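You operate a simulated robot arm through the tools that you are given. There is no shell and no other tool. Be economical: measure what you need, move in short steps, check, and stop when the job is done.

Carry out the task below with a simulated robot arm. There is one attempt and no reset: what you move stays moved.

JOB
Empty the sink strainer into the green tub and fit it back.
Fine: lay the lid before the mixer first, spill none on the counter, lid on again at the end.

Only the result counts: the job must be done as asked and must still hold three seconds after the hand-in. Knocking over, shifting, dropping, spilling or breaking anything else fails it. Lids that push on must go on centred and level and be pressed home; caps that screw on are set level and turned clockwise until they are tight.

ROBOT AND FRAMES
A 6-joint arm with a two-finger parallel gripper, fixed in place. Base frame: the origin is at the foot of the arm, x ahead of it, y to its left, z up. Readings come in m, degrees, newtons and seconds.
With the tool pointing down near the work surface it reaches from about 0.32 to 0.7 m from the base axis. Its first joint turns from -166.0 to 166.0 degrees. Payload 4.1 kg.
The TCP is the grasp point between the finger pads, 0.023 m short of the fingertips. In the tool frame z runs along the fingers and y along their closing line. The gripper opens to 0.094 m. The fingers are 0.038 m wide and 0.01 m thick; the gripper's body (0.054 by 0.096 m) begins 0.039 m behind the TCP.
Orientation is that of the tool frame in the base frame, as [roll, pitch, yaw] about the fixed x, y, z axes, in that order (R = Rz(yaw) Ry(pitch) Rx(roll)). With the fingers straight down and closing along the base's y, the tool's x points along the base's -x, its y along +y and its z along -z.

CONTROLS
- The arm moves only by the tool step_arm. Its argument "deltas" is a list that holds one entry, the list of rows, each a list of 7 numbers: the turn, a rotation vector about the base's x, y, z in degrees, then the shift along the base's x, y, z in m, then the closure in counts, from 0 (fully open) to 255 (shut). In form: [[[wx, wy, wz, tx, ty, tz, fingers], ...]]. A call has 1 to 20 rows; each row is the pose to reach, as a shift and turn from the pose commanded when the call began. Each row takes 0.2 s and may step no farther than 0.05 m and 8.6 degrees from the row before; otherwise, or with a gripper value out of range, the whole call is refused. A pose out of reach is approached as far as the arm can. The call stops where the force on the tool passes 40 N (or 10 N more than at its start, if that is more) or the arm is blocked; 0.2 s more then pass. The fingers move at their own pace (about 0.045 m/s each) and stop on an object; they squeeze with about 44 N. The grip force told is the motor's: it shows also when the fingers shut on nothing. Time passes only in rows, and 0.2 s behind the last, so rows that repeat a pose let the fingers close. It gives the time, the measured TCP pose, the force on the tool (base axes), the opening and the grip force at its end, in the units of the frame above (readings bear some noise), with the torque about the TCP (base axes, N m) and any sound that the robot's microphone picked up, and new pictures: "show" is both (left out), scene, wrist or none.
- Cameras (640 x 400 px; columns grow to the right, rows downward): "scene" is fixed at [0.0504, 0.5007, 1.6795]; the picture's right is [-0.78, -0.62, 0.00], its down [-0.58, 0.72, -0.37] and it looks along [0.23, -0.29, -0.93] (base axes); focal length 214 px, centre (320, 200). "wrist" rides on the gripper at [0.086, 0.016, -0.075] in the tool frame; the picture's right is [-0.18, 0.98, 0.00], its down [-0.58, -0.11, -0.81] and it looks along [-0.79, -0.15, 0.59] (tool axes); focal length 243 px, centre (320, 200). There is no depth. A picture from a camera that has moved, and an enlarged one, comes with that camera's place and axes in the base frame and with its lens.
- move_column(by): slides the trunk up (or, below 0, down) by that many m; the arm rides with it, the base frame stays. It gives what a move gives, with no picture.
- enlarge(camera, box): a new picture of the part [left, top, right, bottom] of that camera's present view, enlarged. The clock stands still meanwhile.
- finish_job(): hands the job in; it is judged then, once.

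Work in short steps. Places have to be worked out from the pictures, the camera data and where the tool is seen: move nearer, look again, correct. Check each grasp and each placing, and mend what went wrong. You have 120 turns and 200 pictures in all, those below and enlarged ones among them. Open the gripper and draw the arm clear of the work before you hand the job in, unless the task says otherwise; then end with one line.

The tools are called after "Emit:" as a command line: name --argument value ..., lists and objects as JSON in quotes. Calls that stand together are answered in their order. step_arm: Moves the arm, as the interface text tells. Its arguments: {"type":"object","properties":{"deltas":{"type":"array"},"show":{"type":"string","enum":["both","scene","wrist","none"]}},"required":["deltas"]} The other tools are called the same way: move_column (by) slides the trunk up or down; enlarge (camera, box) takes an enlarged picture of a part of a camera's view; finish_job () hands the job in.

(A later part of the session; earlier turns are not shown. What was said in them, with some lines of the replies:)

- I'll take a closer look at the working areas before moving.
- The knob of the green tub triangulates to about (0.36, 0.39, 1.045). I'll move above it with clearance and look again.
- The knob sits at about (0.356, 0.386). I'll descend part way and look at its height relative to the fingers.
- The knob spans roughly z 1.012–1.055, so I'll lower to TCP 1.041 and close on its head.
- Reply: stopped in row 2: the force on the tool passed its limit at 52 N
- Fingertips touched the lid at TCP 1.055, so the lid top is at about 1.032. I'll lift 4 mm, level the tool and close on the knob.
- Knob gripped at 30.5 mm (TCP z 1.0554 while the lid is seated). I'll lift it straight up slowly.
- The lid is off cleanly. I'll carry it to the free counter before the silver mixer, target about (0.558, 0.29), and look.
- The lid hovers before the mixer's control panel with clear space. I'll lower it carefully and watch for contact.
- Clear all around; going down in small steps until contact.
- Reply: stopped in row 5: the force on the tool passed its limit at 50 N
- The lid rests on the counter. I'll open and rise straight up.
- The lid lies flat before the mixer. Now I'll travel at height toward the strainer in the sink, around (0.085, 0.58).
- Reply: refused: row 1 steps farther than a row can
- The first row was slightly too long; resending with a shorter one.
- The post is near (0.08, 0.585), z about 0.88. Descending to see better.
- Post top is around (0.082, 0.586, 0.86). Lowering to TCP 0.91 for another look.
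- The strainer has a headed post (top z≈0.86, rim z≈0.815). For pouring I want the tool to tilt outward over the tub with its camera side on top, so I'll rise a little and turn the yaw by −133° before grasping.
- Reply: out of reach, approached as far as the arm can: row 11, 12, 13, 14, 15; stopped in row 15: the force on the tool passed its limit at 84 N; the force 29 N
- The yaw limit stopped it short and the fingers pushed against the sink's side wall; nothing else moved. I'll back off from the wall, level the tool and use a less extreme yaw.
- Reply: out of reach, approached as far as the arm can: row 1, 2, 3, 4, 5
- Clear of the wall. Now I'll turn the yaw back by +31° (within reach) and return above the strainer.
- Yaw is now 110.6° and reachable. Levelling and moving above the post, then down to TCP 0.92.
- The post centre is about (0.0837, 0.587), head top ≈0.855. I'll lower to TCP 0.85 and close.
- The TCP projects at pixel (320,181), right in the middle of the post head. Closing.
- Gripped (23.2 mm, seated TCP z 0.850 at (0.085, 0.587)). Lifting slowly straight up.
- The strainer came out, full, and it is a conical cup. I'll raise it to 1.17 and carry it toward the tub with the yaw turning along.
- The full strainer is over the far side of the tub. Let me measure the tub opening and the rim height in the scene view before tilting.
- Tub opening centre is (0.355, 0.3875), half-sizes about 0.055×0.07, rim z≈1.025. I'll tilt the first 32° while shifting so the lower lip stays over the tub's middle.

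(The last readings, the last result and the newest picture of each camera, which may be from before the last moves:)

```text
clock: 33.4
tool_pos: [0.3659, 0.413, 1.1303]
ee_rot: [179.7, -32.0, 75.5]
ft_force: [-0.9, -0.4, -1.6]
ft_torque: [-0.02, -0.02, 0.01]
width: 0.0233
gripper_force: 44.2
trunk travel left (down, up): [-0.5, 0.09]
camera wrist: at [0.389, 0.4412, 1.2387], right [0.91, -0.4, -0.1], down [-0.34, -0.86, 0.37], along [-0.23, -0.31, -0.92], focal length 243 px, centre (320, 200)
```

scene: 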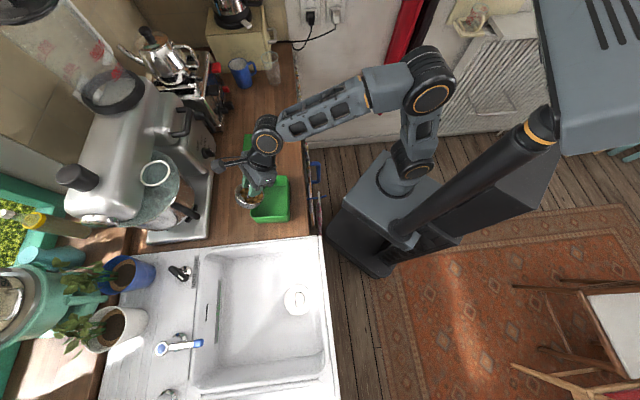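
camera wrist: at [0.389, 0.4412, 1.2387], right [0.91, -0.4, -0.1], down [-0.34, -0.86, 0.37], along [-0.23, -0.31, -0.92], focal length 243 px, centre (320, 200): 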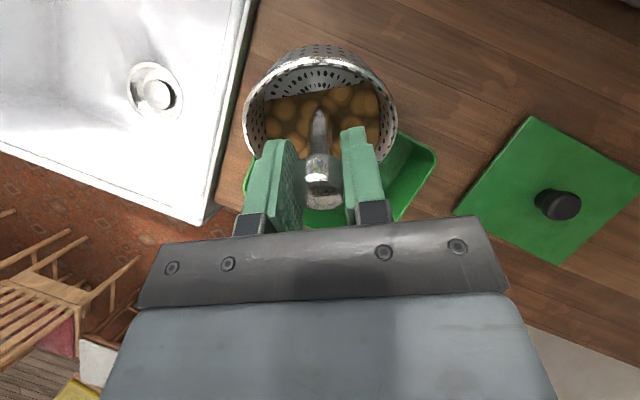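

Tracking is good and the food stays in. Continuing slowly to 72° with the lip kept over the tub.

Emit:
step_arm --deltas '[[[3.9, -1, 0, -0.002, -0.0034, -0.003, 255], [7.7, -2, 0, -0.0035, -0.007, -0.006, 255], [11.6, -3, 0, -0.005, -0.0105, -0.009, 255], [15.5, -4, 0, -0.0064, -0.0137, -0.012, 255], [19.4, -5, 0, -0.0075, -0.017, -0.015, 255], [23.2, -6, 0, -0.0086, -0.0202, -0.018, 255], [27.1, -7, 0, -0.0098, -0.0236, -0.021, 255], [31, -8, 0, -0.011, -0.027, -0.024, 255], [34.8, -9, 0, -0.012, -0.0302, -0.026, 255], [38.7, -10, 0, -0.0129, -0.0333, -0.028, 255], [38.7, -10, 0, -0.0129, -0.0333, -0.028, 255]]]'

Emit:
enlarge --camera "scene" --box '[210, 150, 310, 240]'

```text
clock: 35.8
tool_pos: [0.351, 0.3804, 1.1019]
ee_rot: [179.8, -72.1, 75.8]
ft_force: [-0.5, -0.1, -0.4]
ft_torque: [-0.04, 0.0, -0.03]
width: 0.0229
gripper_force: 44.3
trunk travel left (down, up): [-0.5, 0.09]
camera wrist: at [0.3553, 0.333, 1.2076], right [0.94, -0.3, -0.17], down [-0.34, -0.89, -0.31], along [-0.06, 0.35, -0.94], focal length 243 px, centre (320, 200)
```

scene: 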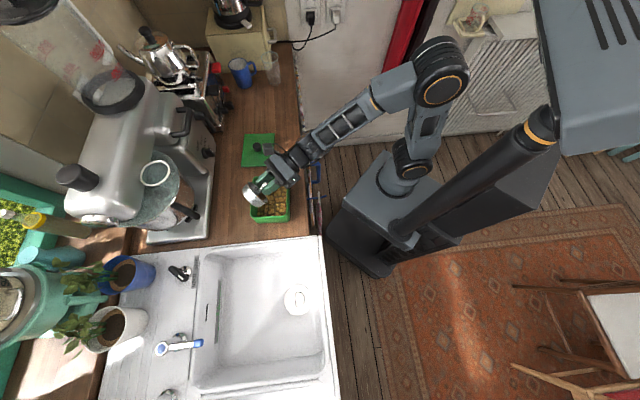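
wrist: 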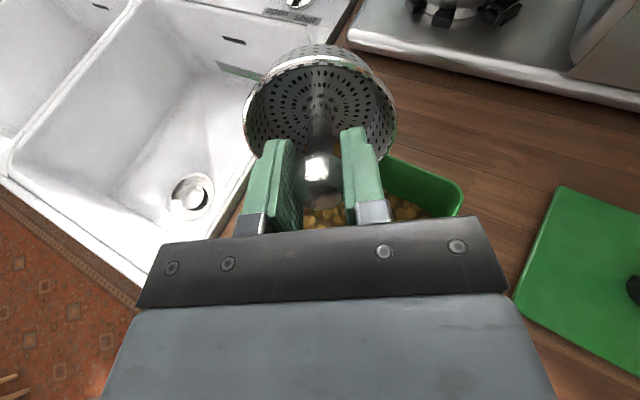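

```text
4.44 times, centred on (260, 195) of scene
camera zoom: at [0.0504, 0.5007, 1.6795], right [-0.78, -0.62, 0.0], down [-0.58, 0.72, -0.37], along [0.23, -0.29, -0.93], focal length 953 px, centre (587, 222)
```

zoom: 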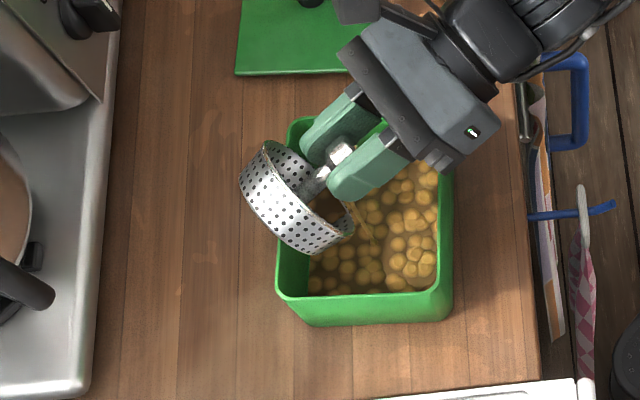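

Most of the food is in the tub with a last trickle falling. I'll tilt further to 106° and let it drain.

Emit:
step_arm --deltas '[[[3.9, -1, 0, -0.0008, -0.0032, 0, 255], [7.7, -2, 0, -0.0016, -0.0064, 0, 255], [11.6, -3, 0, -0.0024, -0.0093, 0, 255], [15.5, -4, 0, -0.0031, -0.0122, 0, 255], [19.4, -5, 0, -0.0038, -0.0148, 0, 255], [23.2, -6, 0, -0.0045, -0.0174, 0, 255], [27.1, -7, 0, -0.005, -0.0197, 0, 255], [31, -8, 0, -0.0057, -0.022, 0, 255], [33, -8.5, 0, -0.006, -0.023, 0, 255], [33, -8.5, 0, -0.006, -0.023, 0, 255], [33, -8.5, 0, -0.006, -0.023, 0, 255], [33, -8.5, 0, -0.006, -0.023, 0, 255], [33, -8.5, 0, -0.006, -0.023, 0, 255]]]' --show "wrist"

Emit:
enlarge --camera "scene" --box '[210, 150, 310, 240]'

```text
clock: 38.6
tool_pos: [0.3466, 0.357, 1.1031]
ee_rot: [-0.2, -74.0, -104.5]
ft_force: [-0.1, -0.9, 0.0]
ft_torque: [-0.01, 0.01, -0.03]
width: 0.0231
gripper_force: 43.2
trunk travel left (down, up): [-0.5, 0.09]
camera wrist: at [0.337, 0.2603, 1.1646], right [0.96, -0.2, -0.18], down [-0.26, -0.57, -0.78], along [0.05, 0.8, -0.6], focal length 243 px, centre (320, 200)
```

wrist: 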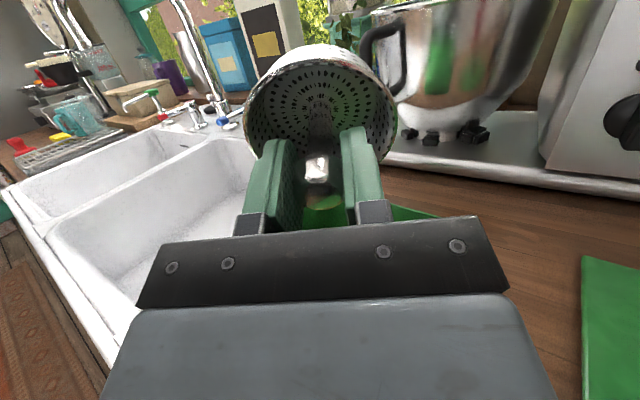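

```text
4.44 times, centred on (260, 195) of scene
camera zoom: at [0.0504, 0.5007, 1.6795], right [-0.78, -0.62, 0.0], down [-0.58, 0.72, -0.37], along [0.23, -0.29, -0.93], focal length 953 px, centre (587, 222)
```

zoom: 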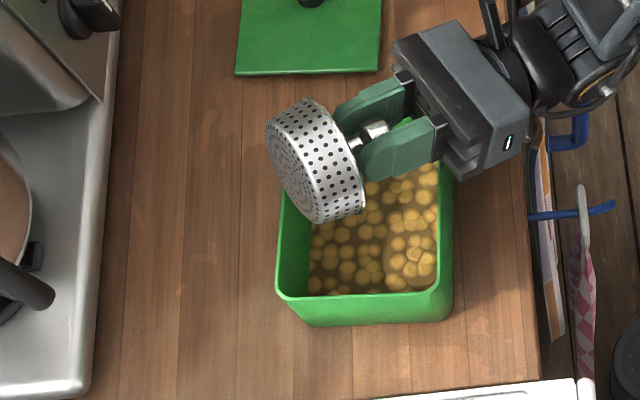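

No trickle now. A closer look inside the strainer.

Emit:
enlarge --camera "wrist" --box '[225, 30, 415, 220]'

```text
2.11 times, centred on (320, 125) of wrist
camera zoom: at [0.337, 0.2603, 1.1646], right [0.96, -0.2, -0.18], down [-0.26, -0.57, -0.78], along [0.05, 0.8, -0.6], focal length 511 px, centre (320, 358)
```

zoom: 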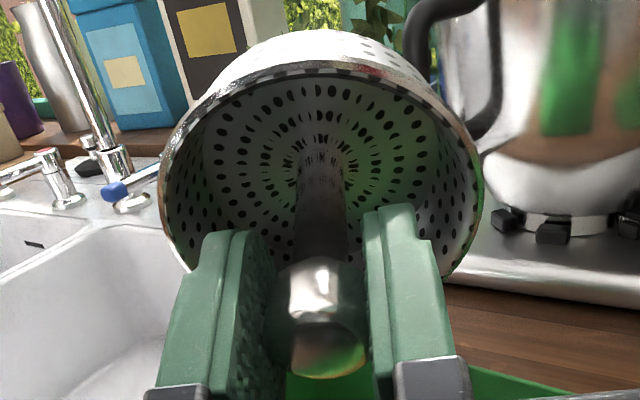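

The strainer is empty. Reversing the tilt over the tub while rising.

Emit:
step_arm --deltas '[[[-7.89, 2.04, 0, 0.0015, 0.006, 0.006, 255], [-15.78, 4.08, 0, 0.003, 0.012, 0.012, 255], [-23.67, 6.12, 0, 0.0045, 0.018, 0.018, 255], [-31.56, 8.16, 0, 0.006, 0.024, 0.024, 255], [-39.45, 10.2, 0, 0.0075, 0.03, 0.03, 255], [-47.34, 12.24, 0, 0.009, 0.036, 0.036, 255], [-55.23, 14.28, 0, 0.0105, 0.042, 0.042, 255], [-63.12, 16.32, 0, 0.012, 0.048, 0.048, 255], [-71.01, 18.36, 0, 0.0135, 0.054, 0.054, 255], [-78.9, 20.4, 0, 0.015, 0.06, 0.06, 255], [-86.79, 22.44, 0, 0.0165, 0.066, 0.066, 255], [-94.68, 24.48, 0, 0.018, 0.072, 0.072, 255], [-102.6, 26.5, 0, 0.0195, 0.078, 0.078, 255], [-102.6, 26.5, 0, 0.0195, 0.078, 0.078, 255]]]' --show "wrist"

```text
clock: 41.6
tool_pos: [0.3656, 0.4339, 1.1813]
ee_rot: [179.8, 0.1, 75.4]
ft_force: [0.5, -0.4, -0.9]
ft_torque: [0.0, -0.02, 0.0]
width: 0.023
gripper_force: 44.2
trunk travel left (down, up): [-0.5, 0.09]
camera wrist: at [0.4016, 0.5143, 1.255], right [0.91, -0.42, 0.0], down [-0.25, -0.54, 0.81], along [-0.34, -0.73, -0.59], focal length 243 px, centre (320, 200)
```

wrist: 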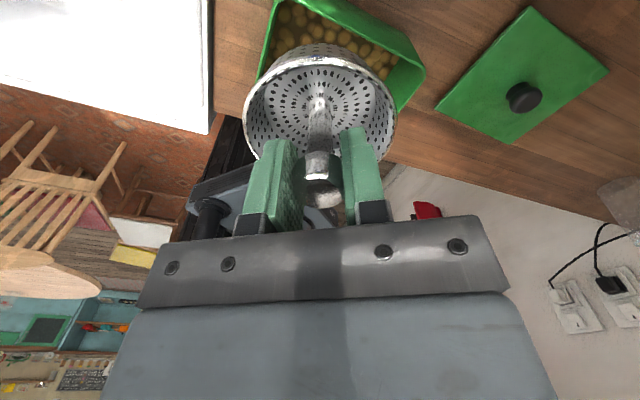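

Level again with an unchanged grip. Carrying it back above the drain along the same route.

Emit:
step_arm --deltas '[[[0, 0, 4, -0.031, 0.017, 0, 255], [0, 0, 8, -0.062, 0.034, 0, 255], [0, 0, 12, -0.094, 0.051, 0, 255], [0, 0, 16, -0.125, 0.068, 0, 255], [0, 0, 20, -0.156, 0.085, 0, 255], [0, 0, 24, -0.187, 0.102, 0, 255], [0, 0, 28, -0.218, 0.119, 0, 255], [0, 0, 32, -0.25, 0.136, 0, 255], [0, 0, 35.2, -0.281, 0.1533, 0, 255], [0, 0, 35.2, -0.281, 0.1533, -0.045, 255], [0, 0, 35.2, -0.281, 0.1533, -0.09, 255], [0, 0, 35.2, -0.281, 0.1533, -0.135, 255], [0, 0, 35.2, -0.281, 0.1533, -0.18, 255], [0, 0, 35.2, -0.281, 0.1533, -0.22, 255], [0, 0, 35.2, -0.281, 0.1533, -0.22, 255]]]'

```text
clock: 44.8
tool_pos: [0.0854, 0.5869, 0.9607]
ee_rot: [179.9, -0.1, 110.7]
ft_force: [-0.4, 0.0, -0.9]
ft_torque: [-0.02, 0.0, 0.0]
width: 0.0234
gripper_force: 44.4
trunk travel left (down, up): [-0.5, 0.09]
camera wrist: at [0.0685, 0.6738, 1.0347], right [0.98, 0.18, 0.0], down [0.1, -0.58, 0.8], along [0.14, -0.79, -0.59], focal length 243 px, centre (320, 200)
```

scene: 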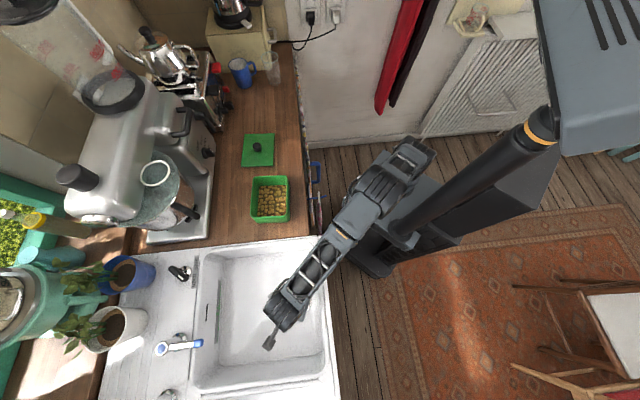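
wrist: 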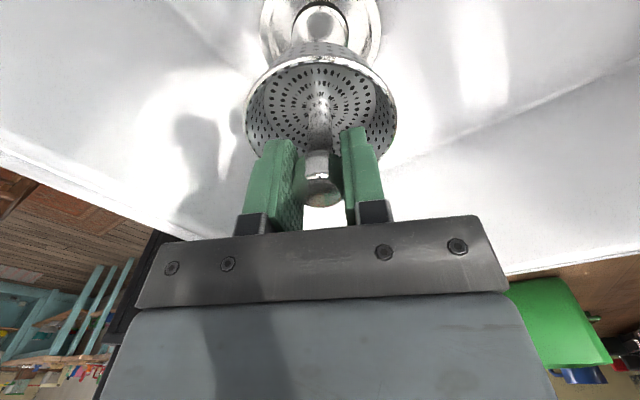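

Flange and strainer are aligned in the wrist view. Lowering it into the drain, slowing near the seat.

Emit:
step_arm --deltas '[[[0, 0, 0, -0.0005, 0, -0.03, 255], [0, 0, 0, -0.0005, 0, -0.06, 255], [0, 0, 0, -0.0005, 0, -0.08, 255], [0, 0, 0, -0.0005, 0, -0.09, 255], [0, 0, 0, -0.0005, 0, -0.098, 255], [0, 0, 0, -0.0005, 0, -0.104, 255], [0, 0, 0, -0.0005, 0, -0.109, 255], [0, 0, 0, -0.0005, 0, -0.111, 255], [0, 0, 0, -0.0005, 0, -0.111, 255]]]'

```text
clock: 46.8
tool_pos: [0.0831, 0.5876, 0.8505]
ee_rot: [179.9, -0.3, 110.6]
ft_force: [1.0, -0.7, 4.3]
ft_torque: [-0.17, -0.04, 0.0]
width: 0.0229
gripper_force: 43.8
trunk travel left (down, up): [-0.5, 0.09]
camera wrist: at [0.0674, 0.6739, 0.9249], right [0.98, 0.18, 0.0], down [0.1, -0.59, 0.8], along [0.14, -0.79, -0.59], focal length 243 px, centre (320, 200)
```

scene: 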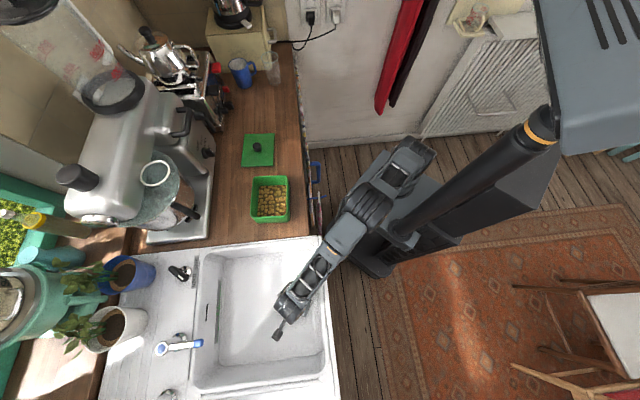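
wrist: 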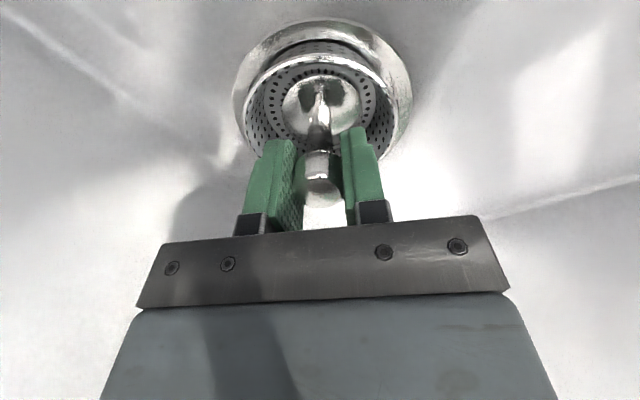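

Seated at the original height (0.8505) with light contact. A gentle 2 mm press, then release and rise.

Emit:
step_arm --deltas '[[[0, 0, 0, 0, 0, -0.002, 255], [0, 0, 0, 0, 0, -0.002, 255], [0, 0, 0, 0, 0, 0, 255], [0, 0, 0, 0, 0, 0, 0], [0, 0, 0, 0, 0, 0, 0], [0, 0, 0, 0, 0, 0, 0], [0, 0, 0, 0, 0, 0, 0], [0, 0, 0, 0, 0, 0, 0], [0, 0, 0, 0, 0, 0.03, 0], [0, 0, 0, 0, 0, 0.07, 0], [0, 0, 0, 0, 0, 0.07, 0]]]' --show "wrist"

```text
clock: 49.2
tool_pos: [0.0835, 0.5878, 0.9207]
ee_rot: [179.9, -0.1, 110.7]
ft_force: [-0.8, -0.1, -0.1]
ft_torque: [-0.03, -0.02, 0.03]
width: 0.0941
gripper_force: 0.0
trunk travel left (down, up): [-0.5, 0.09]
camera wrist: at [0.0672, 0.6747, 0.9953], right [0.98, 0.18, 0.0], down [0.1, -0.58, 0.81], along [0.14, -0.79, -0.59], focal length 243 px, centre (320, 200)
```

wrist: 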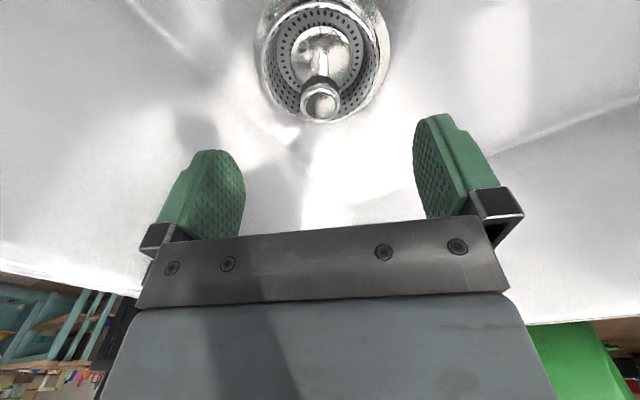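

It looks seated; let me zoom in to compare with the initial seat.

Emit:
enlarge --camera "wrist" --box '[230, 0, 410, 130]'

```text
3.08 times, centred on (320, 65) of wrist
camera zoom: at [0.0672, 0.6747, 0.9953], right [0.98, 0.18, 0.0], down [0.1, -0.58, 0.81], along [0.14, -0.79, -0.59], focal length 746 px, centre (320, 615)
```

zoom: 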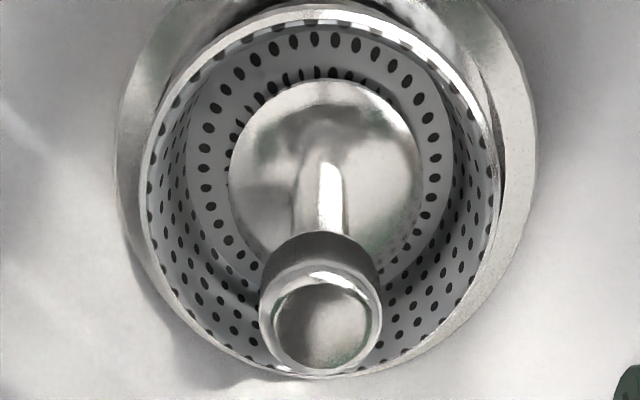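

The strainer sits in the flange at the same height as before. Now I'll rise, turn back to yaw 180 and travel above the lid.

Emit:
step_arm --deltas '[[[0, 0, 0, 0, 0, 0.048, 0], [0, 0, 0, 0, 0, 0.096, 0], [0, 0, 0, 0, 0, 0.144, 0], [0, 0, 0, 0, 0, 0.192, 0], [0, 0, 0, 0, 0, 0.24, 0], [0, 0, 5.3, 0.0366, -0.023, 0.24, 0], [0, 0, 10.6, 0.0732, -0.046, 0.24, 0], [0, 0, 16, 0.11, -0.069, 0.24, 0], [0, 0, 21.3, 0.1465, -0.092, 0.24, 0], [0, 0, 26.6, 0.183, -0.115, 0.24, 0], [0, 0, 32, 0.22, -0.138, 0.24, 0], [0, 0, 37.3, 0.256, -0.161, 0.24, 0], [0, 0, 42.6, 0.293, -0.184, 0.24, 0], [0, 0, 48, 0.33, -0.207, 0.24, 0], [0, 0, 53.3, 0.366, -0.23, 0.24, 0], [0, 0, 58.6, 0.403, -0.253, 0.24, 0], [0, 0, 64, 0.44, -0.276, 0.24, 0], [0, 0, 69.4, 0.476, -0.299, 0.24, 0], [0, 0, 69.4, 0.476, -0.299, 0.2, 0], [0, 0, 69.4, 0.476, -0.299, 0.2, 0]]]'

Emit:
enlarge --camera "scene" --box '[260, 265, 340, 335]'

Emit:
enlarge --camera "scene" --box '[210, 120, 330, 240]'

```text
clock: 53.4
tool_pos: [0.56, 0.288, 1.1182]
ee_rot: [179.9, -0.1, -179.8]
ft_force: [0.0, 0.8, 0.4]
ft_torque: [-0.02, 0.0, -0.01]
width: 0.0937
gripper_force: 0.0
trunk travel left (down, up): [-0.5, 0.09]
camera wrist: at [0.4737, 0.3036, 1.1924], right [0.18, 0.98, 0.0], down [0.58, -0.11, 0.8], along [0.79, -0.14, -0.59], focal length 243 px, centre (320, 200)
```

scene: 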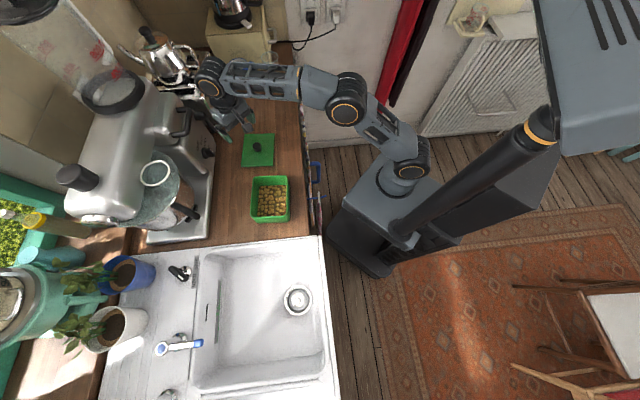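
wrist: 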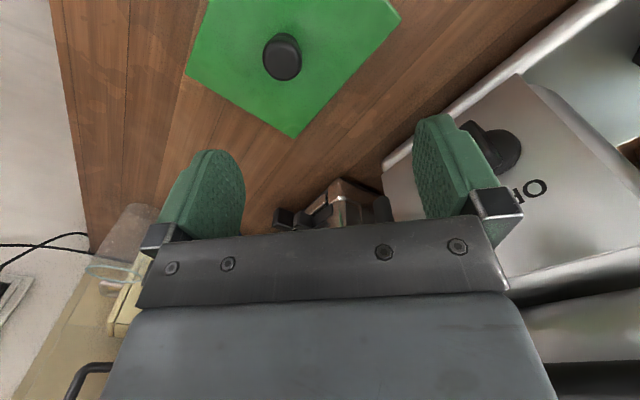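

```text
5.71 times, centred on (300, 300) of scene
camera zoom: at [0.0504, 0.5007, 1.6795], right [-0.78, -0.62, 0.0], down [-0.58, 0.72, -0.37], along [0.23, -0.29, -0.93], focal length 1226 px, centre (434, -371)
```

zoom: 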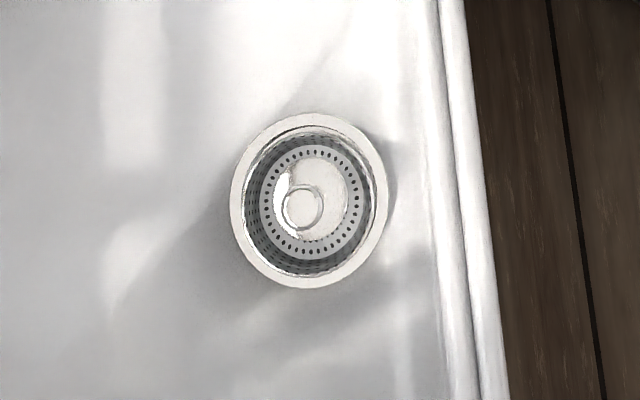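

```text
3.33 times, centred on (270, 180) of scene
camera zoom: at [0.0504, 0.5007, 1.6795], right [-0.78, -0.62, 0.0], down [-0.58, 0.72, -0.37], along [0.23, -0.29, -0.93], focal length 715 px, centre (487, 267)
```

zoom: 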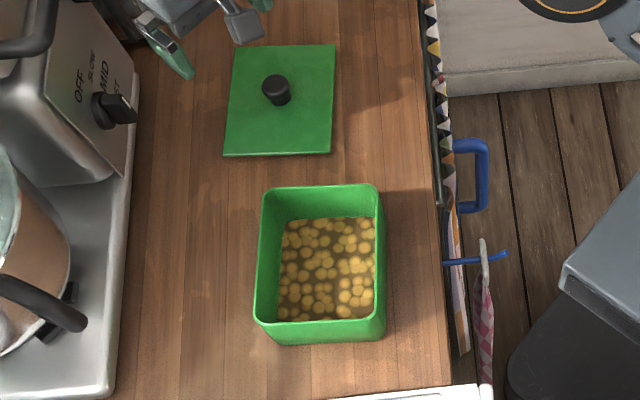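

Everything is clean: counter free of spills, strainer seated. The lid lies flat but its knob is actually at about (0.555, 0.260), so I'll shift there and descend part way to verify.

Emit:
step_arm --deltas '[[[0, 0, 0, -0.005, -0.028, -0.03, 0], [0, 0, 0, -0.005, -0.028, -0.07, 0], [0, 0, 0, -0.005, -0.028, -0.09, 0], [0, 0, 0, -0.005, -0.028, -0.09, 0]]]' --show "wrist"

```text
clock: 54.4
tool_pos: [0.5538, 0.2598, 1.028]
ee_rot: [179.9, -0.1, -179.8]
ft_force: [-0.4, 0.6, -0.2]
ft_torque: [0.0, 0.01, -0.01]
width: 0.0941
gripper_force: 0.1
trunk travel left (down, up): [-0.5, 0.09]
camera wrist: at [0.4672, 0.2749, 1.103], right [0.18, 0.98, 0.0], down [0.58, -0.11, 0.8], along [0.79, -0.14, -0.59], focal length 243 px, centre (320, 200)
```

wrist: 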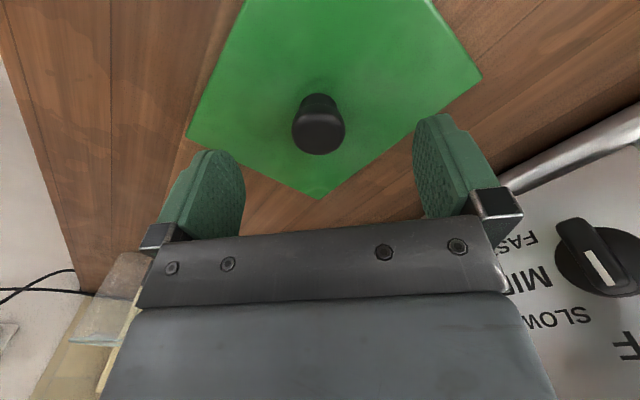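

Centred. Lowering to TCP ≈0.991 and closing on the knob.

Emit:
step_arm --deltas '[[[0, 0, 0, 0.001, 0, -0.02, 0], [0, 0, 0, 0.001, 0, -0.037, 0], [0, 0, 0, 0.001, 0, -0.037, 0], [0, 0, 0, 0.001, 0, -0.037, 150], [0, 0, 0, 0.001, 0, -0.037, 255], [0, 0, 0, 0.001, 0, -0.037, 255], [0, 0, 0, 0.001, 0, -0.037, 255], [0, 0, 0, 0.001, 0, -0.037, 255], [0, 0, 0, 0.001, 0, -0.037, 255]]]' --show "wrist"

```text
clock: 56.4
tool_pos: [0.5561, 0.2591, 0.9914]
ee_rot: [179.9, -0.1, -179.8]
ft_force: [0.2, 0.2, 0.8]
ft_torque: [-0.01, 0.02, 0.05]
width: 0.0305
gripper_force: 43.9
trunk travel left (down, up): [-0.5, 0.09]
camera wrist: at [0.4688, 0.2756, 1.0659], right [0.18, 0.98, 0.0], down [0.58, -0.11, 0.8], along [0.79, -0.15, -0.59], focal length 243 px, centre (320, 200)
```

wrist: 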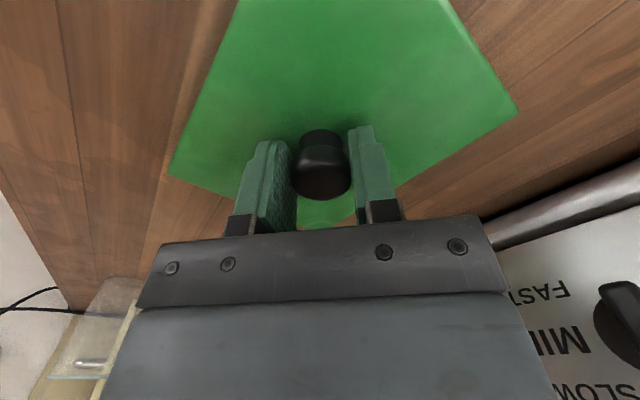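

Gripped at 30.5 mm. Lifting straight up and carrying it above the tub, target TCP (0.359, 0.386).

Emit:
step_arm --deltas '[[[0, 0, 0, 0, 0, 0.01, 255], [0, 0, 0, 0, 0, 0.04, 255], [0, 0, 0, 0, 0, 0.08, 255], [0, 0, 0, 0, 0, 0.12, 255], [0, 0, 0, 0, 0, 0.15, 255], [0, 0, 0, -0.033, 0.021, 0.15, 255], [0, 0, 0, -0.066, 0.042, 0.15, 255], [0, 0, 0, -0.099, 0.063, 0.15, 255], [0, 0, 0, -0.132, 0.085, 0.15, 255], [0, 0, 0, -0.165, 0.106, 0.15, 255], [0, 0, 0, -0.197, 0.127, 0.15, 255], [0, 0, 0, -0.197, 0.127, 0.12, 255], [0, 0, 0, -0.197, 0.127, 0.12, 255]]]'

Emit:
enlarge --camera "scene" --box '[220, 150, 320, 240]'

```text
clock: 59.2
tool_pos: [0.3592, 0.3881, 1.11]
ee_rot: [179.9, -0.3, -180.0]
ft_force: [-0.8, -0.4, -2.3]
ft_torque: [0.01, -0.02, 0.01]
width: 0.0306
gripper_force: 44.6
trunk travel left (down, up): [-0.5, 0.09]
camera wrist: at [0.2719, 0.4038, 1.1852], right [0.18, 0.98, 0.0], down [0.58, -0.11, 0.8], along [0.79, -0.15, -0.59], focal length 243 px, centre (320, 200)
```

scene: 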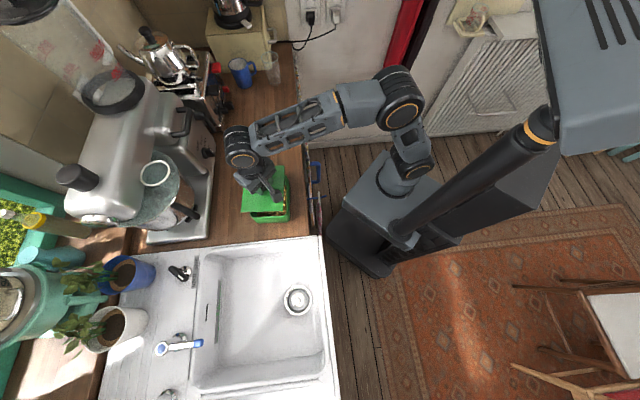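
wrist: 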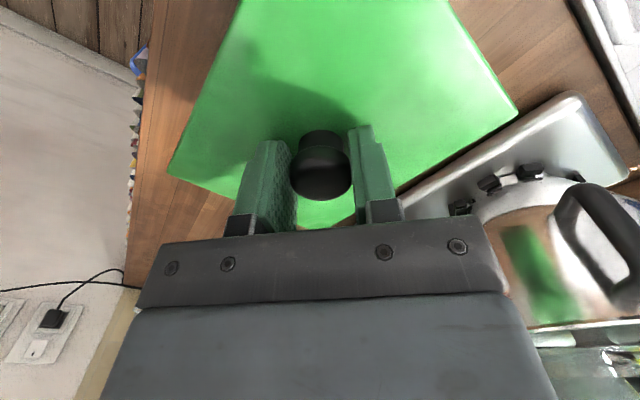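

```text
4.44 times, centred on (270, 195) of scene
camera zoom: at [0.0504, 0.5007, 1.6795], right [-0.78, -0.62, 0.0], down [-0.58, 0.72, -0.37], along [0.23, -0.29, -0.93], focal length 953 px, centre (542, 222)
```

zoom: 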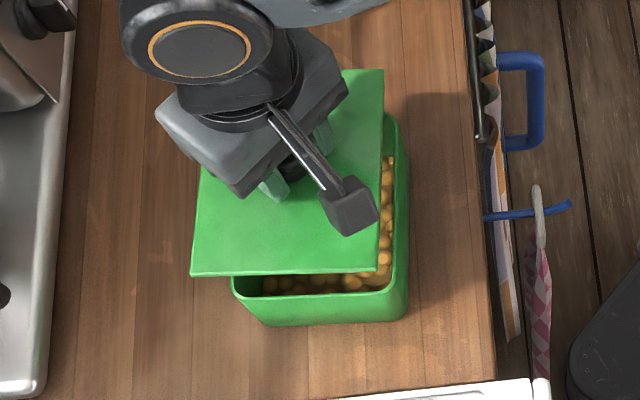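

Let me measure the lid corners in the wrist picture precisely to compare with the original grip.

Emit:
enlarge --camera "wrist" --box '[150, 0, 550, 230]'

```text
1.60 times, centred on (350, 115) of wrist
camera zoom: at [0.2719, 0.4038, 1.1852], right [0.18, 0.98, 0.0], down [0.58, -0.11, 0.8], along [0.79, -0.15, -0.59], focal length 388 px, centre (272, 336)
```

zoom: 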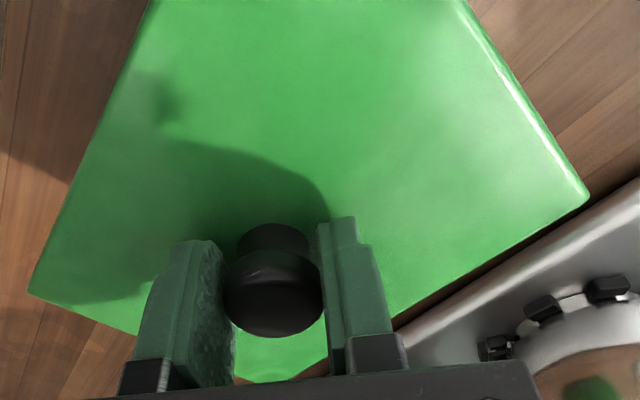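

Compared with the original grip, the lid is turned about 1.8° clockwise and sits ~3 mm further in x. I'll correct both and lower to just above the rim to check.

Emit:
step_arm --deltas '[[[0, 0, 1.8, -0.0035, -0.0015, 0, 255], [0, 0, 1.8, -0.0035, -0.0015, -0.02, 255], [0, 0, 1.8, -0.0035, -0.0015, -0.032, 255], [0, 0, 1.8, -0.0035, -0.0015, -0.032, 255]]]' --show "wrist"

Emit:
enlarge --camera "scene" --box '[230, 155, 310, 230]'

```text
clock: 60.2
tool_pos: [0.355, 0.3874, 1.081]
ee_rot: [179.9, -0.1, -178.0]
ft_force: [-0.6, -0.5, -1.7]
ft_torque: [0.0, 0.01, 0.01]
width: 0.0306
gripper_force: 43.6
trunk travel left (down, up): [-0.5, 0.09]
camera wrist: at [0.2679, 0.4004, 1.1548], right [0.15, 0.99, 0.0], down [0.59, -0.09, 0.8], along [0.8, -0.12, -0.59], focal length 243 px, centre (320, 200)
```

wrist: 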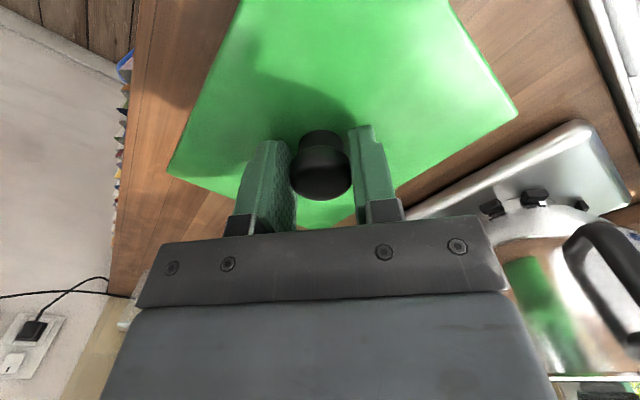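

```text
5.33 times, centred on (270, 192) of scene
camera zoom: at [0.0504, 0.5007, 1.6795], right [-0.78, -0.62, 0.0], down [-0.58, 0.72, -0.37], along [0.23, -0.29, -0.93], focal length 1144 px, centre (587, 240)
```

zoom: 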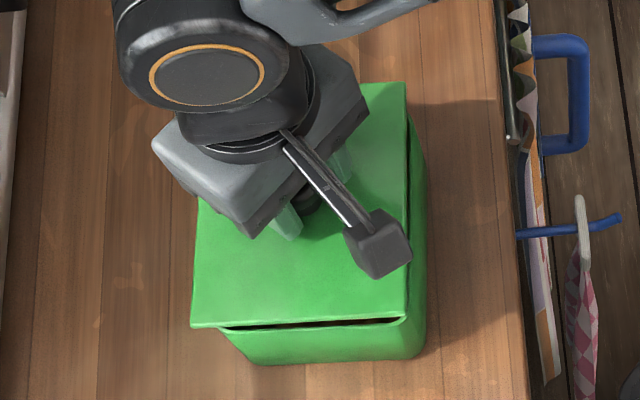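

The lid edges now run parallel to the tub rim. Lowering slowly onto the tub.

Emit:
step_arm --deltas '[[[0, 0, 0, 0, 0, -0.008, 255], [0, 0, 0, 0, 0, -0.014, 255], [0, 0, 0, 0, 0, -0.018, 255], [0, 0, 0, 0, 0, -0.021, 255], [0, 0, 0, 0, 0, -0.021, 255]]]' --show "wrist"

Emit:
enlarge --camera "scene" --box '[230, 155, 310, 230]'

```text
clock: 61.4
tool_pos: [0.3545, 0.386, 1.0597]
ee_rot: [179.8, -0.1, -178.1]
ft_force: [0.2, -0.8, -1.9]
ft_torque: [0.01, 0.02, -0.04]
width: 0.0305
gripper_force: 44.4
trunk travel left (down, up): [-0.5, 0.09]
camera wrist: at [0.2674, 0.3991, 1.1336], right [0.15, 0.99, 0.0], down [0.59, -0.09, 0.8], along [0.8, -0.12, -0.59], focal length 243 px, centre (320, 200)
```

wrist: 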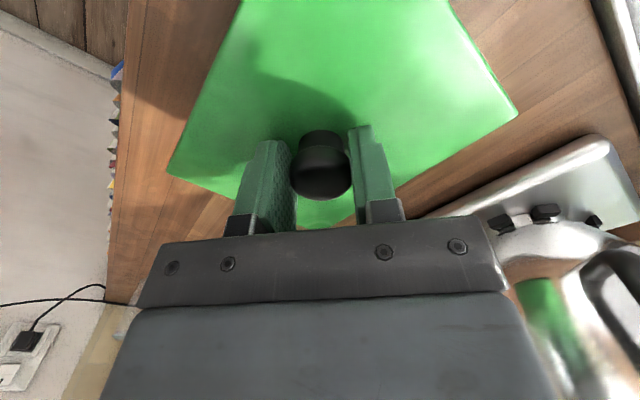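

```text
5.33 times, centred on (270, 192) of scene
camera zoom: at [0.0504, 0.5007, 1.6795], right [-0.78, -0.62, 0.0], down [-0.58, 0.72, -0.37], along [0.23, -0.29, -0.93], focal length 1144 px, centre (587, 240)
```

zoom: 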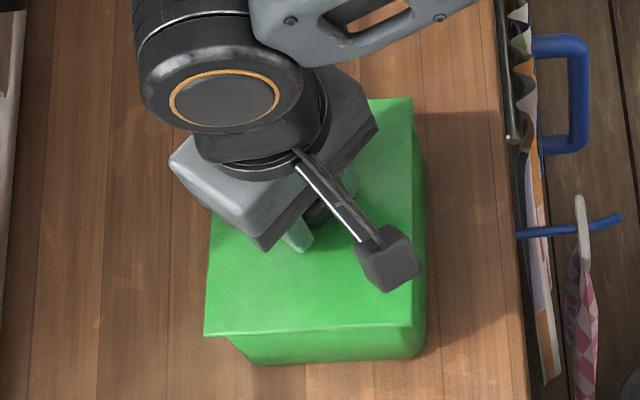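

Still hovering with a small gap; alignment is within about 2 mm. A slight correction and continue down until contact.

Emit:
step_arm --deltas '[[[0, 0, 0, 0.0006, -0.0013, 0, 255], [0, 0, 0, 0.0006, -0.0013, -0.002, 255], [0, 0, 0, 0.0006, -0.0013, -0.004, 255], [0, 0, 0, 0.0006, -0.0013, -0.006, 255], [0, 0, 0, 0.0006, -0.0013, -0.006, 255]]]' --show "none"

Emit:
enlarge --camera "scene" --box '[230, 155, 310, 230]'

```text
clock: 62.6
tool_pos: [0.3558, 0.3842, 1.0567]
ee_rot: [179.5, 0.2, -178.0]
ft_force: [3.2, 7.1, 35.0]
ft_torque: [0.08, -0.23, 0.15]
width: 0.0306
gripper_force: 43.9
trunk travel left (down, up): [-0.5, 0.09]
```

```text
5.33 times, centred on (270, 192) of scene
camera zoom: at [0.0504, 0.5007, 1.6795], right [-0.78, -0.62, 0.0], down [-0.58, 0.72, -0.37], along [0.23, -0.29, -0.93], focal length 1144 px, centre (587, 240)
```

zoom: 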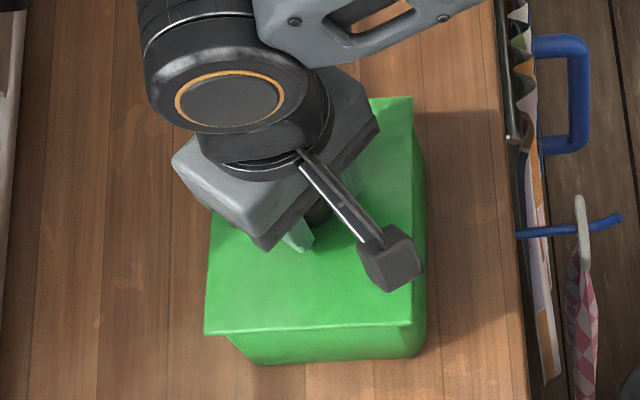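

Contact at the expected seated height with 35 N and a small side load (+y). I'll relieve that sideways and press again.

Emit:
step_arm --deltas '[[[0, 0, 0, 0, 0.0005, 0.002, 255], [0, 0, 0, 0.0005, 0.001, 0.003, 255], [0, 0, 0, 0.0005, 0.001, 0.003, 255], [0, 0, 0, 0.0005, 0.001, 0.001, 255], [0, 0, 0, 0.0005, 0.001, 0, 255], [0, 0, 0, 0.0005, 0.001, 0, 255]]]' --show "wrist"

```text
clock: 64.0
tool_pos: [0.3546, 0.3855, 1.056]
ee_rot: [179.8, 0.0, -177.9]
ft_force: [1.7, -0.9, 34.4]
ft_torque: [-0.03, 0.24, 0.06]
width: 0.0306
gripper_force: 44.3
trunk travel left (down, up): [-0.5, 0.09]
camera wrist: at [0.2679, 0.3982, 1.1301], right [0.15, 0.99, 0.01], down [0.58, -0.09, 0.81], along [0.8, -0.12, -0.59], focal length 243 px, centre (320, 200)
```

wrist: 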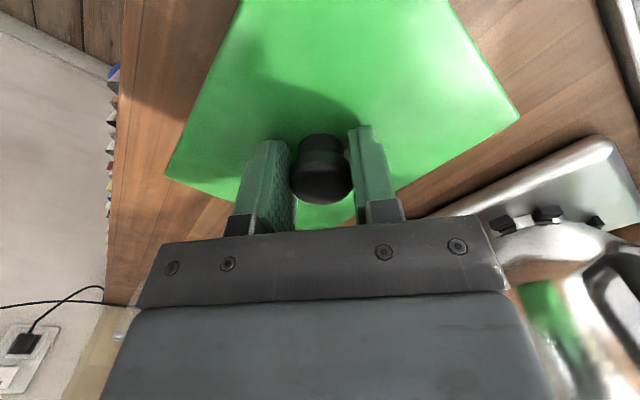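

Side load is gone, tool is level, and the lid top is back at its original 1.03 height. Relieving pressure and opening the fingers slightly first.

Emit:
step_arm --deltas '[[[0, 0, 0, 0, 0, 0.002, 255], [0, 0, 0, 0, 0, 0.003, 255], [0, 0, 0, 0, 0, 0.003, 165], [0, 0, 0, 0, 0, 0.003, 150], [0, 0, 0, 0, 0, 0.003, 150], [0, 0, 0, 0, 0, 0.003, 150]]]' --show "wrist"

```text
clock: 65.4
tool_pos: [0.3562, 0.3859, 1.0569]
ee_rot: [179.9, -0.2, -178.0]
ft_force: [-0.3, 0.2, 0.1]
ft_torque: [0.01, 0.02, -0.02]
width: 0.039
gripper_force: 0.1
trunk travel left (down, up): [-0.5, 0.09]
camera wrist: at [0.2687, 0.3994, 1.1313], right [0.15, 0.99, 0.0], down [0.59, -0.09, 0.8], along [0.8, -0.12, -0.59], focal length 243 px, centre (320, 200)
```

wrist: 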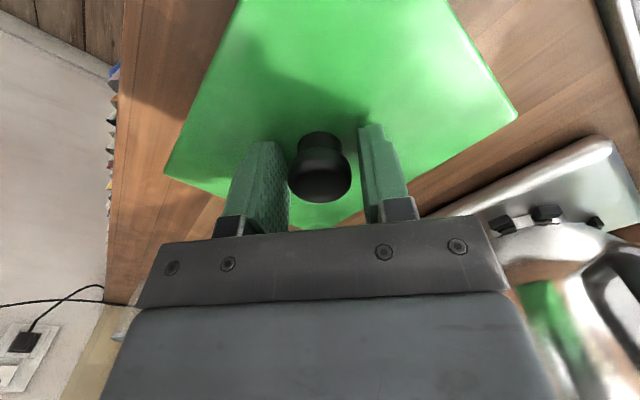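

Released cleanly, the lid stayed. Rising a bit with the fingers still half open, then opening further above the knob.

Emit:
step_arm --deltas '[[[0, 0, 0, 0, 0.001, 0, 120], [0, 0, 0, 0, 0.001, 0, 100], [0, 0, 0, 0, 0.001, 0.03, 100], [0, 0, 0, 0, 0.001, 0.07, 100], [0, 0, 0, 0, 0.001, 0.11, 100], [0, 0, 0, 0, 0.001, 0.11, 100]]]'

Emit:
enlarge --camera "scene" --box '[230, 155, 310, 230]'

```text
clock: 66.8
tool_pos: [0.3559, 0.388, 1.1663]
ee_rot: [179.9, -0.2, -178.2]
ft_force: [-0.1, -0.9, 0.4]
ft_torque: [-0.02, 0.01, 0.03]
width: 0.0573
gripper_force: 0.0
trunk travel left (down, up): [-0.5, 0.09]
camera wrist: at [0.2683, 0.4011, 1.2401], right [0.15, 0.99, 0.0], down [0.59, -0.09, 0.8], along [0.8, -0.12, -0.59], focal length 243 px, centre (320, 200)
```

scene: 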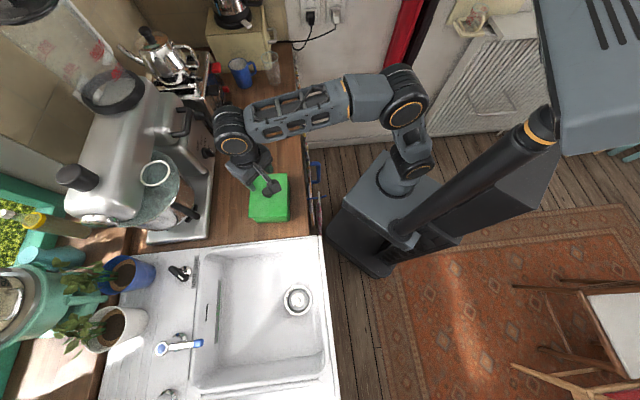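
wrist: 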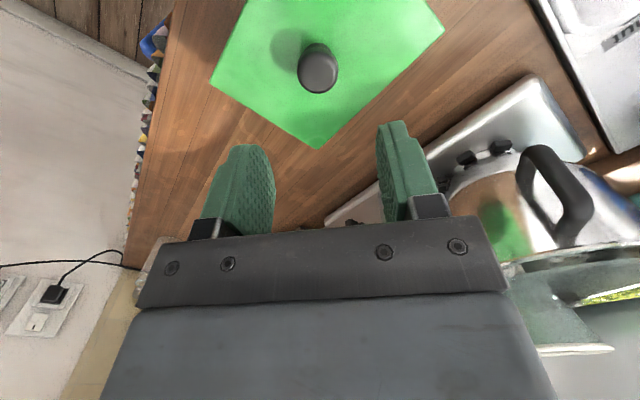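

```text
5.33 times, centred on (270, 192) of scene
camera zoom: at [0.0504, 0.5007, 1.6795], right [-0.78, -0.62, 0.0], down [-0.58, 0.72, -0.37], along [0.23, -0.29, -0.93], focal length 1144 px, centre (587, 240)
```

zoom: 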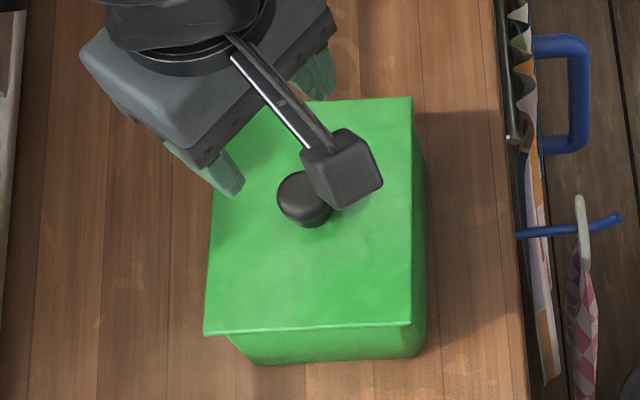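

The lid is flush and square. As a final check I'll close the fingers and press down centrally on the knob.

Emit:
step_arm --deltas '[[[0, 0, 0, -0.001, -0.001, 0, 255], [0, 0, 0, -0.001, -0.001, -0.02, 255], [0, 0, 0, -0.001, -0.001, -0.04, 255], [0, 0, 0, -0.001, -0.001, -0.06, 255], [0, 0, 0, -0.001, -0.001, -0.068, 255], [0, 0, 0, -0.001, -0.001, -0.073, 255], [0, 0, 0, -0.001, -0.001, -0.076, 255], [0, 0, 0, -0.001, -0.001, -0.079, 255], [0, 0, 0, -0.001, -0.001, -0.082, 255], [0, 0, 0, -0.001, -0.001, -0.085, 255], [0, 0, 0, -0.001, -0.001, -0.088, 255]]]' --show "wrist"

```text
clock: 69.2
tool_pos: [0.3543, 0.3864, 1.0818]
ee_rot: [179.7, 0.0, -178.1]
ft_force: [1.7, -0.3, 12.6]
ft_torque: [-0.06, -0.09, 0.0]
width: 0.0
gripper_force: 42.6
trunk travel left (down, up): [-0.5, 0.09]
camera wrist: at [0.2675, 0.3993, 1.155], right [0.15, 0.99, 0.0], down [0.58, -0.09, 0.81], along [0.8, -0.12, -0.59], focal length 243 px, centre (320, 200)
```

wrist: 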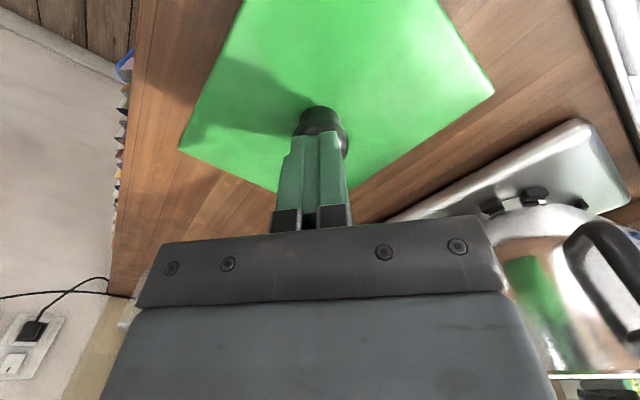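

Contact on the knob with 12.6 N; a few more millimetres of command to reach a firm press, watching for movement.

Emit:
step_arm --deltas '[[[0, 0, 0, 0, 0, -0.002, 255], [0, 0, 0, 0, 0, -0.004, 255], [0, 0, 0, 0, 0, -0.006, 255], [0, 0, 0, 0, 0, -0.008, 255]]]' --show "none"

```text
clock: 69.8
tool_pos: [0.3552, 0.3849, 1.0801]
ee_rot: [179.2, 0.4, -178.1]
ft_force: [-3.5, -3.7, 13.9]
ft_torque: [-0.12, 0.26, -0.01]
width: 0.0001
gripper_force: 42.9
trunk travel left (down, up): [-0.5, 0.09]
stopped in row 3: the force on the tool passed its limit at 44 N (the readings are from after the stop); the commanded pose is now the measured one
```

The lid held firm at 44 N: it's home. Rising, opening and drawing the arm clear.

Emit:
step_arm --deltas '[[[0, 0, 0, 0, 0, 0.03, 255], [0, 0, 0, 0, 0, 0.08, 255], [0, 0, 0, 0, 0, 0.12, 100], [0, 0, 0, -0.01, -0.03, 0.15, 0], [0, 0, 0, -0.025, -0.06, 0.18, 0], [0, 0, 0, -0.04, -0.09, 0.21, 0], [0, 0, 0, -0.06, -0.12, 0.24, 0], [0, 0, 0, -0.08, -0.15, 0.27, 0], [0, 0, 0, -0.095, -0.17, 0.28, 0], [0, 0, 0, -0.095, -0.17, 0.28, 0]]]'

Emit:
enlarge --camera "scene" --box '[210, 130, 340, 330]'

Emit:
enlarge --camera "scene" --box '[230, 155, 310, 230]'

```text
clock: 72.0
tool_pos: [0.2587, 0.2194, 1.3592]
ee_rot: [179.4, 0.3, -178.1]
ft_force: [0.9, 0.2, -1.4]
ft_torque: [0.0, 0.0, 0.04]
width: 0.0938
gripper_force: 0.1
trunk travel left (down, up): [-0.5, 0.09]
camera wrist: at [0.1716, 0.2315, 1.4325], right [0.15, 0.99, 0.01], down [0.58, -0.1, 0.81], along [0.8, -0.11, -0.59], focal length 243 px, centre (320, 200)
```

scene: 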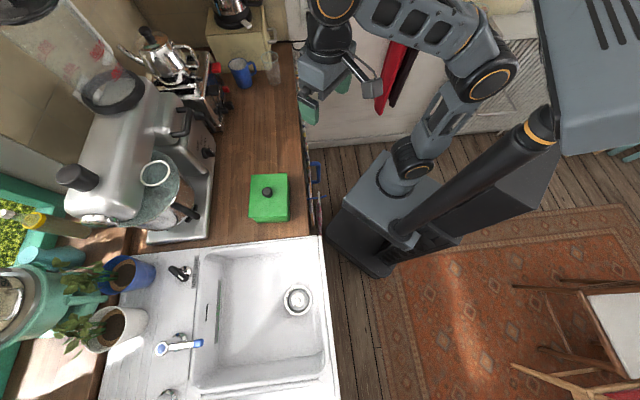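
wrist: 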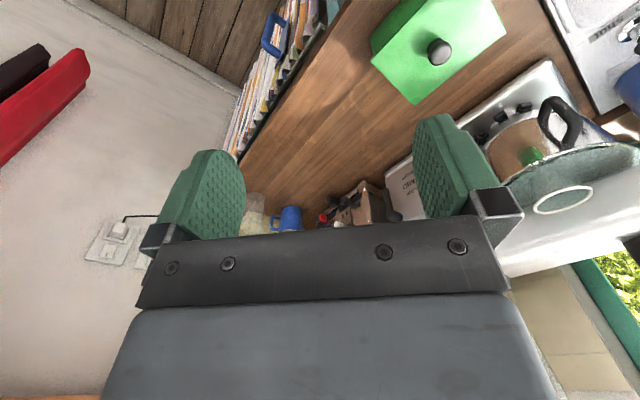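

```text
2.00 times, centred on (275, 230) of scene
camera zoom: at [0.0504, 0.5007, 1.6795], right [-0.78, -0.62, 0.0], down [-0.58, 0.72, -0.37], along [0.23, -0.29, -0.93], focal length 429 px, centre (410, 140)
```

zoom: 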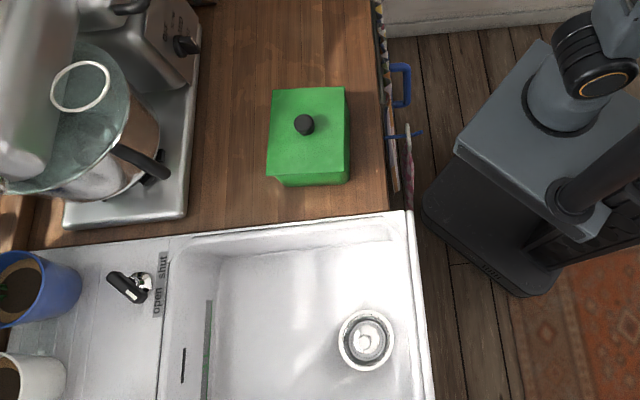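

```text
5.33 times, centred on (270, 192) of scene
camera zoom: at [0.0504, 0.5007, 1.6795], right [-0.78, -0.62, 0.0], down [-0.58, 0.72, -0.37], along [0.23, -0.29, -0.93], focal length 1144 px, centre (587, 240)
```

zoom: 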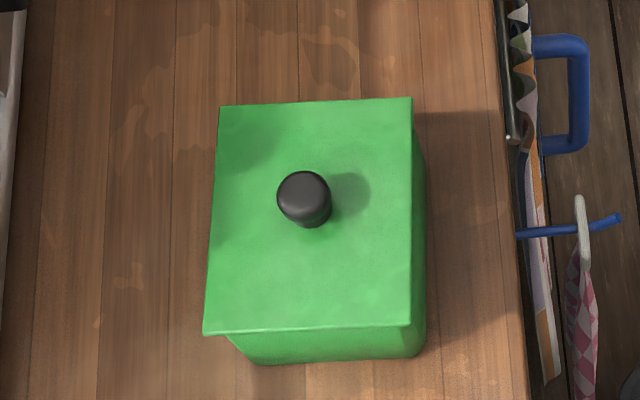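

The tub is closed with the lid square and flush, the strainer sits empty in its drain, the counter is clean and the arm is clear. Handing in.

Emit:
finish_job

```text
The job is handed in.
```

I emptied the strainer into the green tub and set it back in the drain at its original height. The lid lay before the mixer meanwhile and is now back on the tub, pressed home, with no spills seen on the counter.
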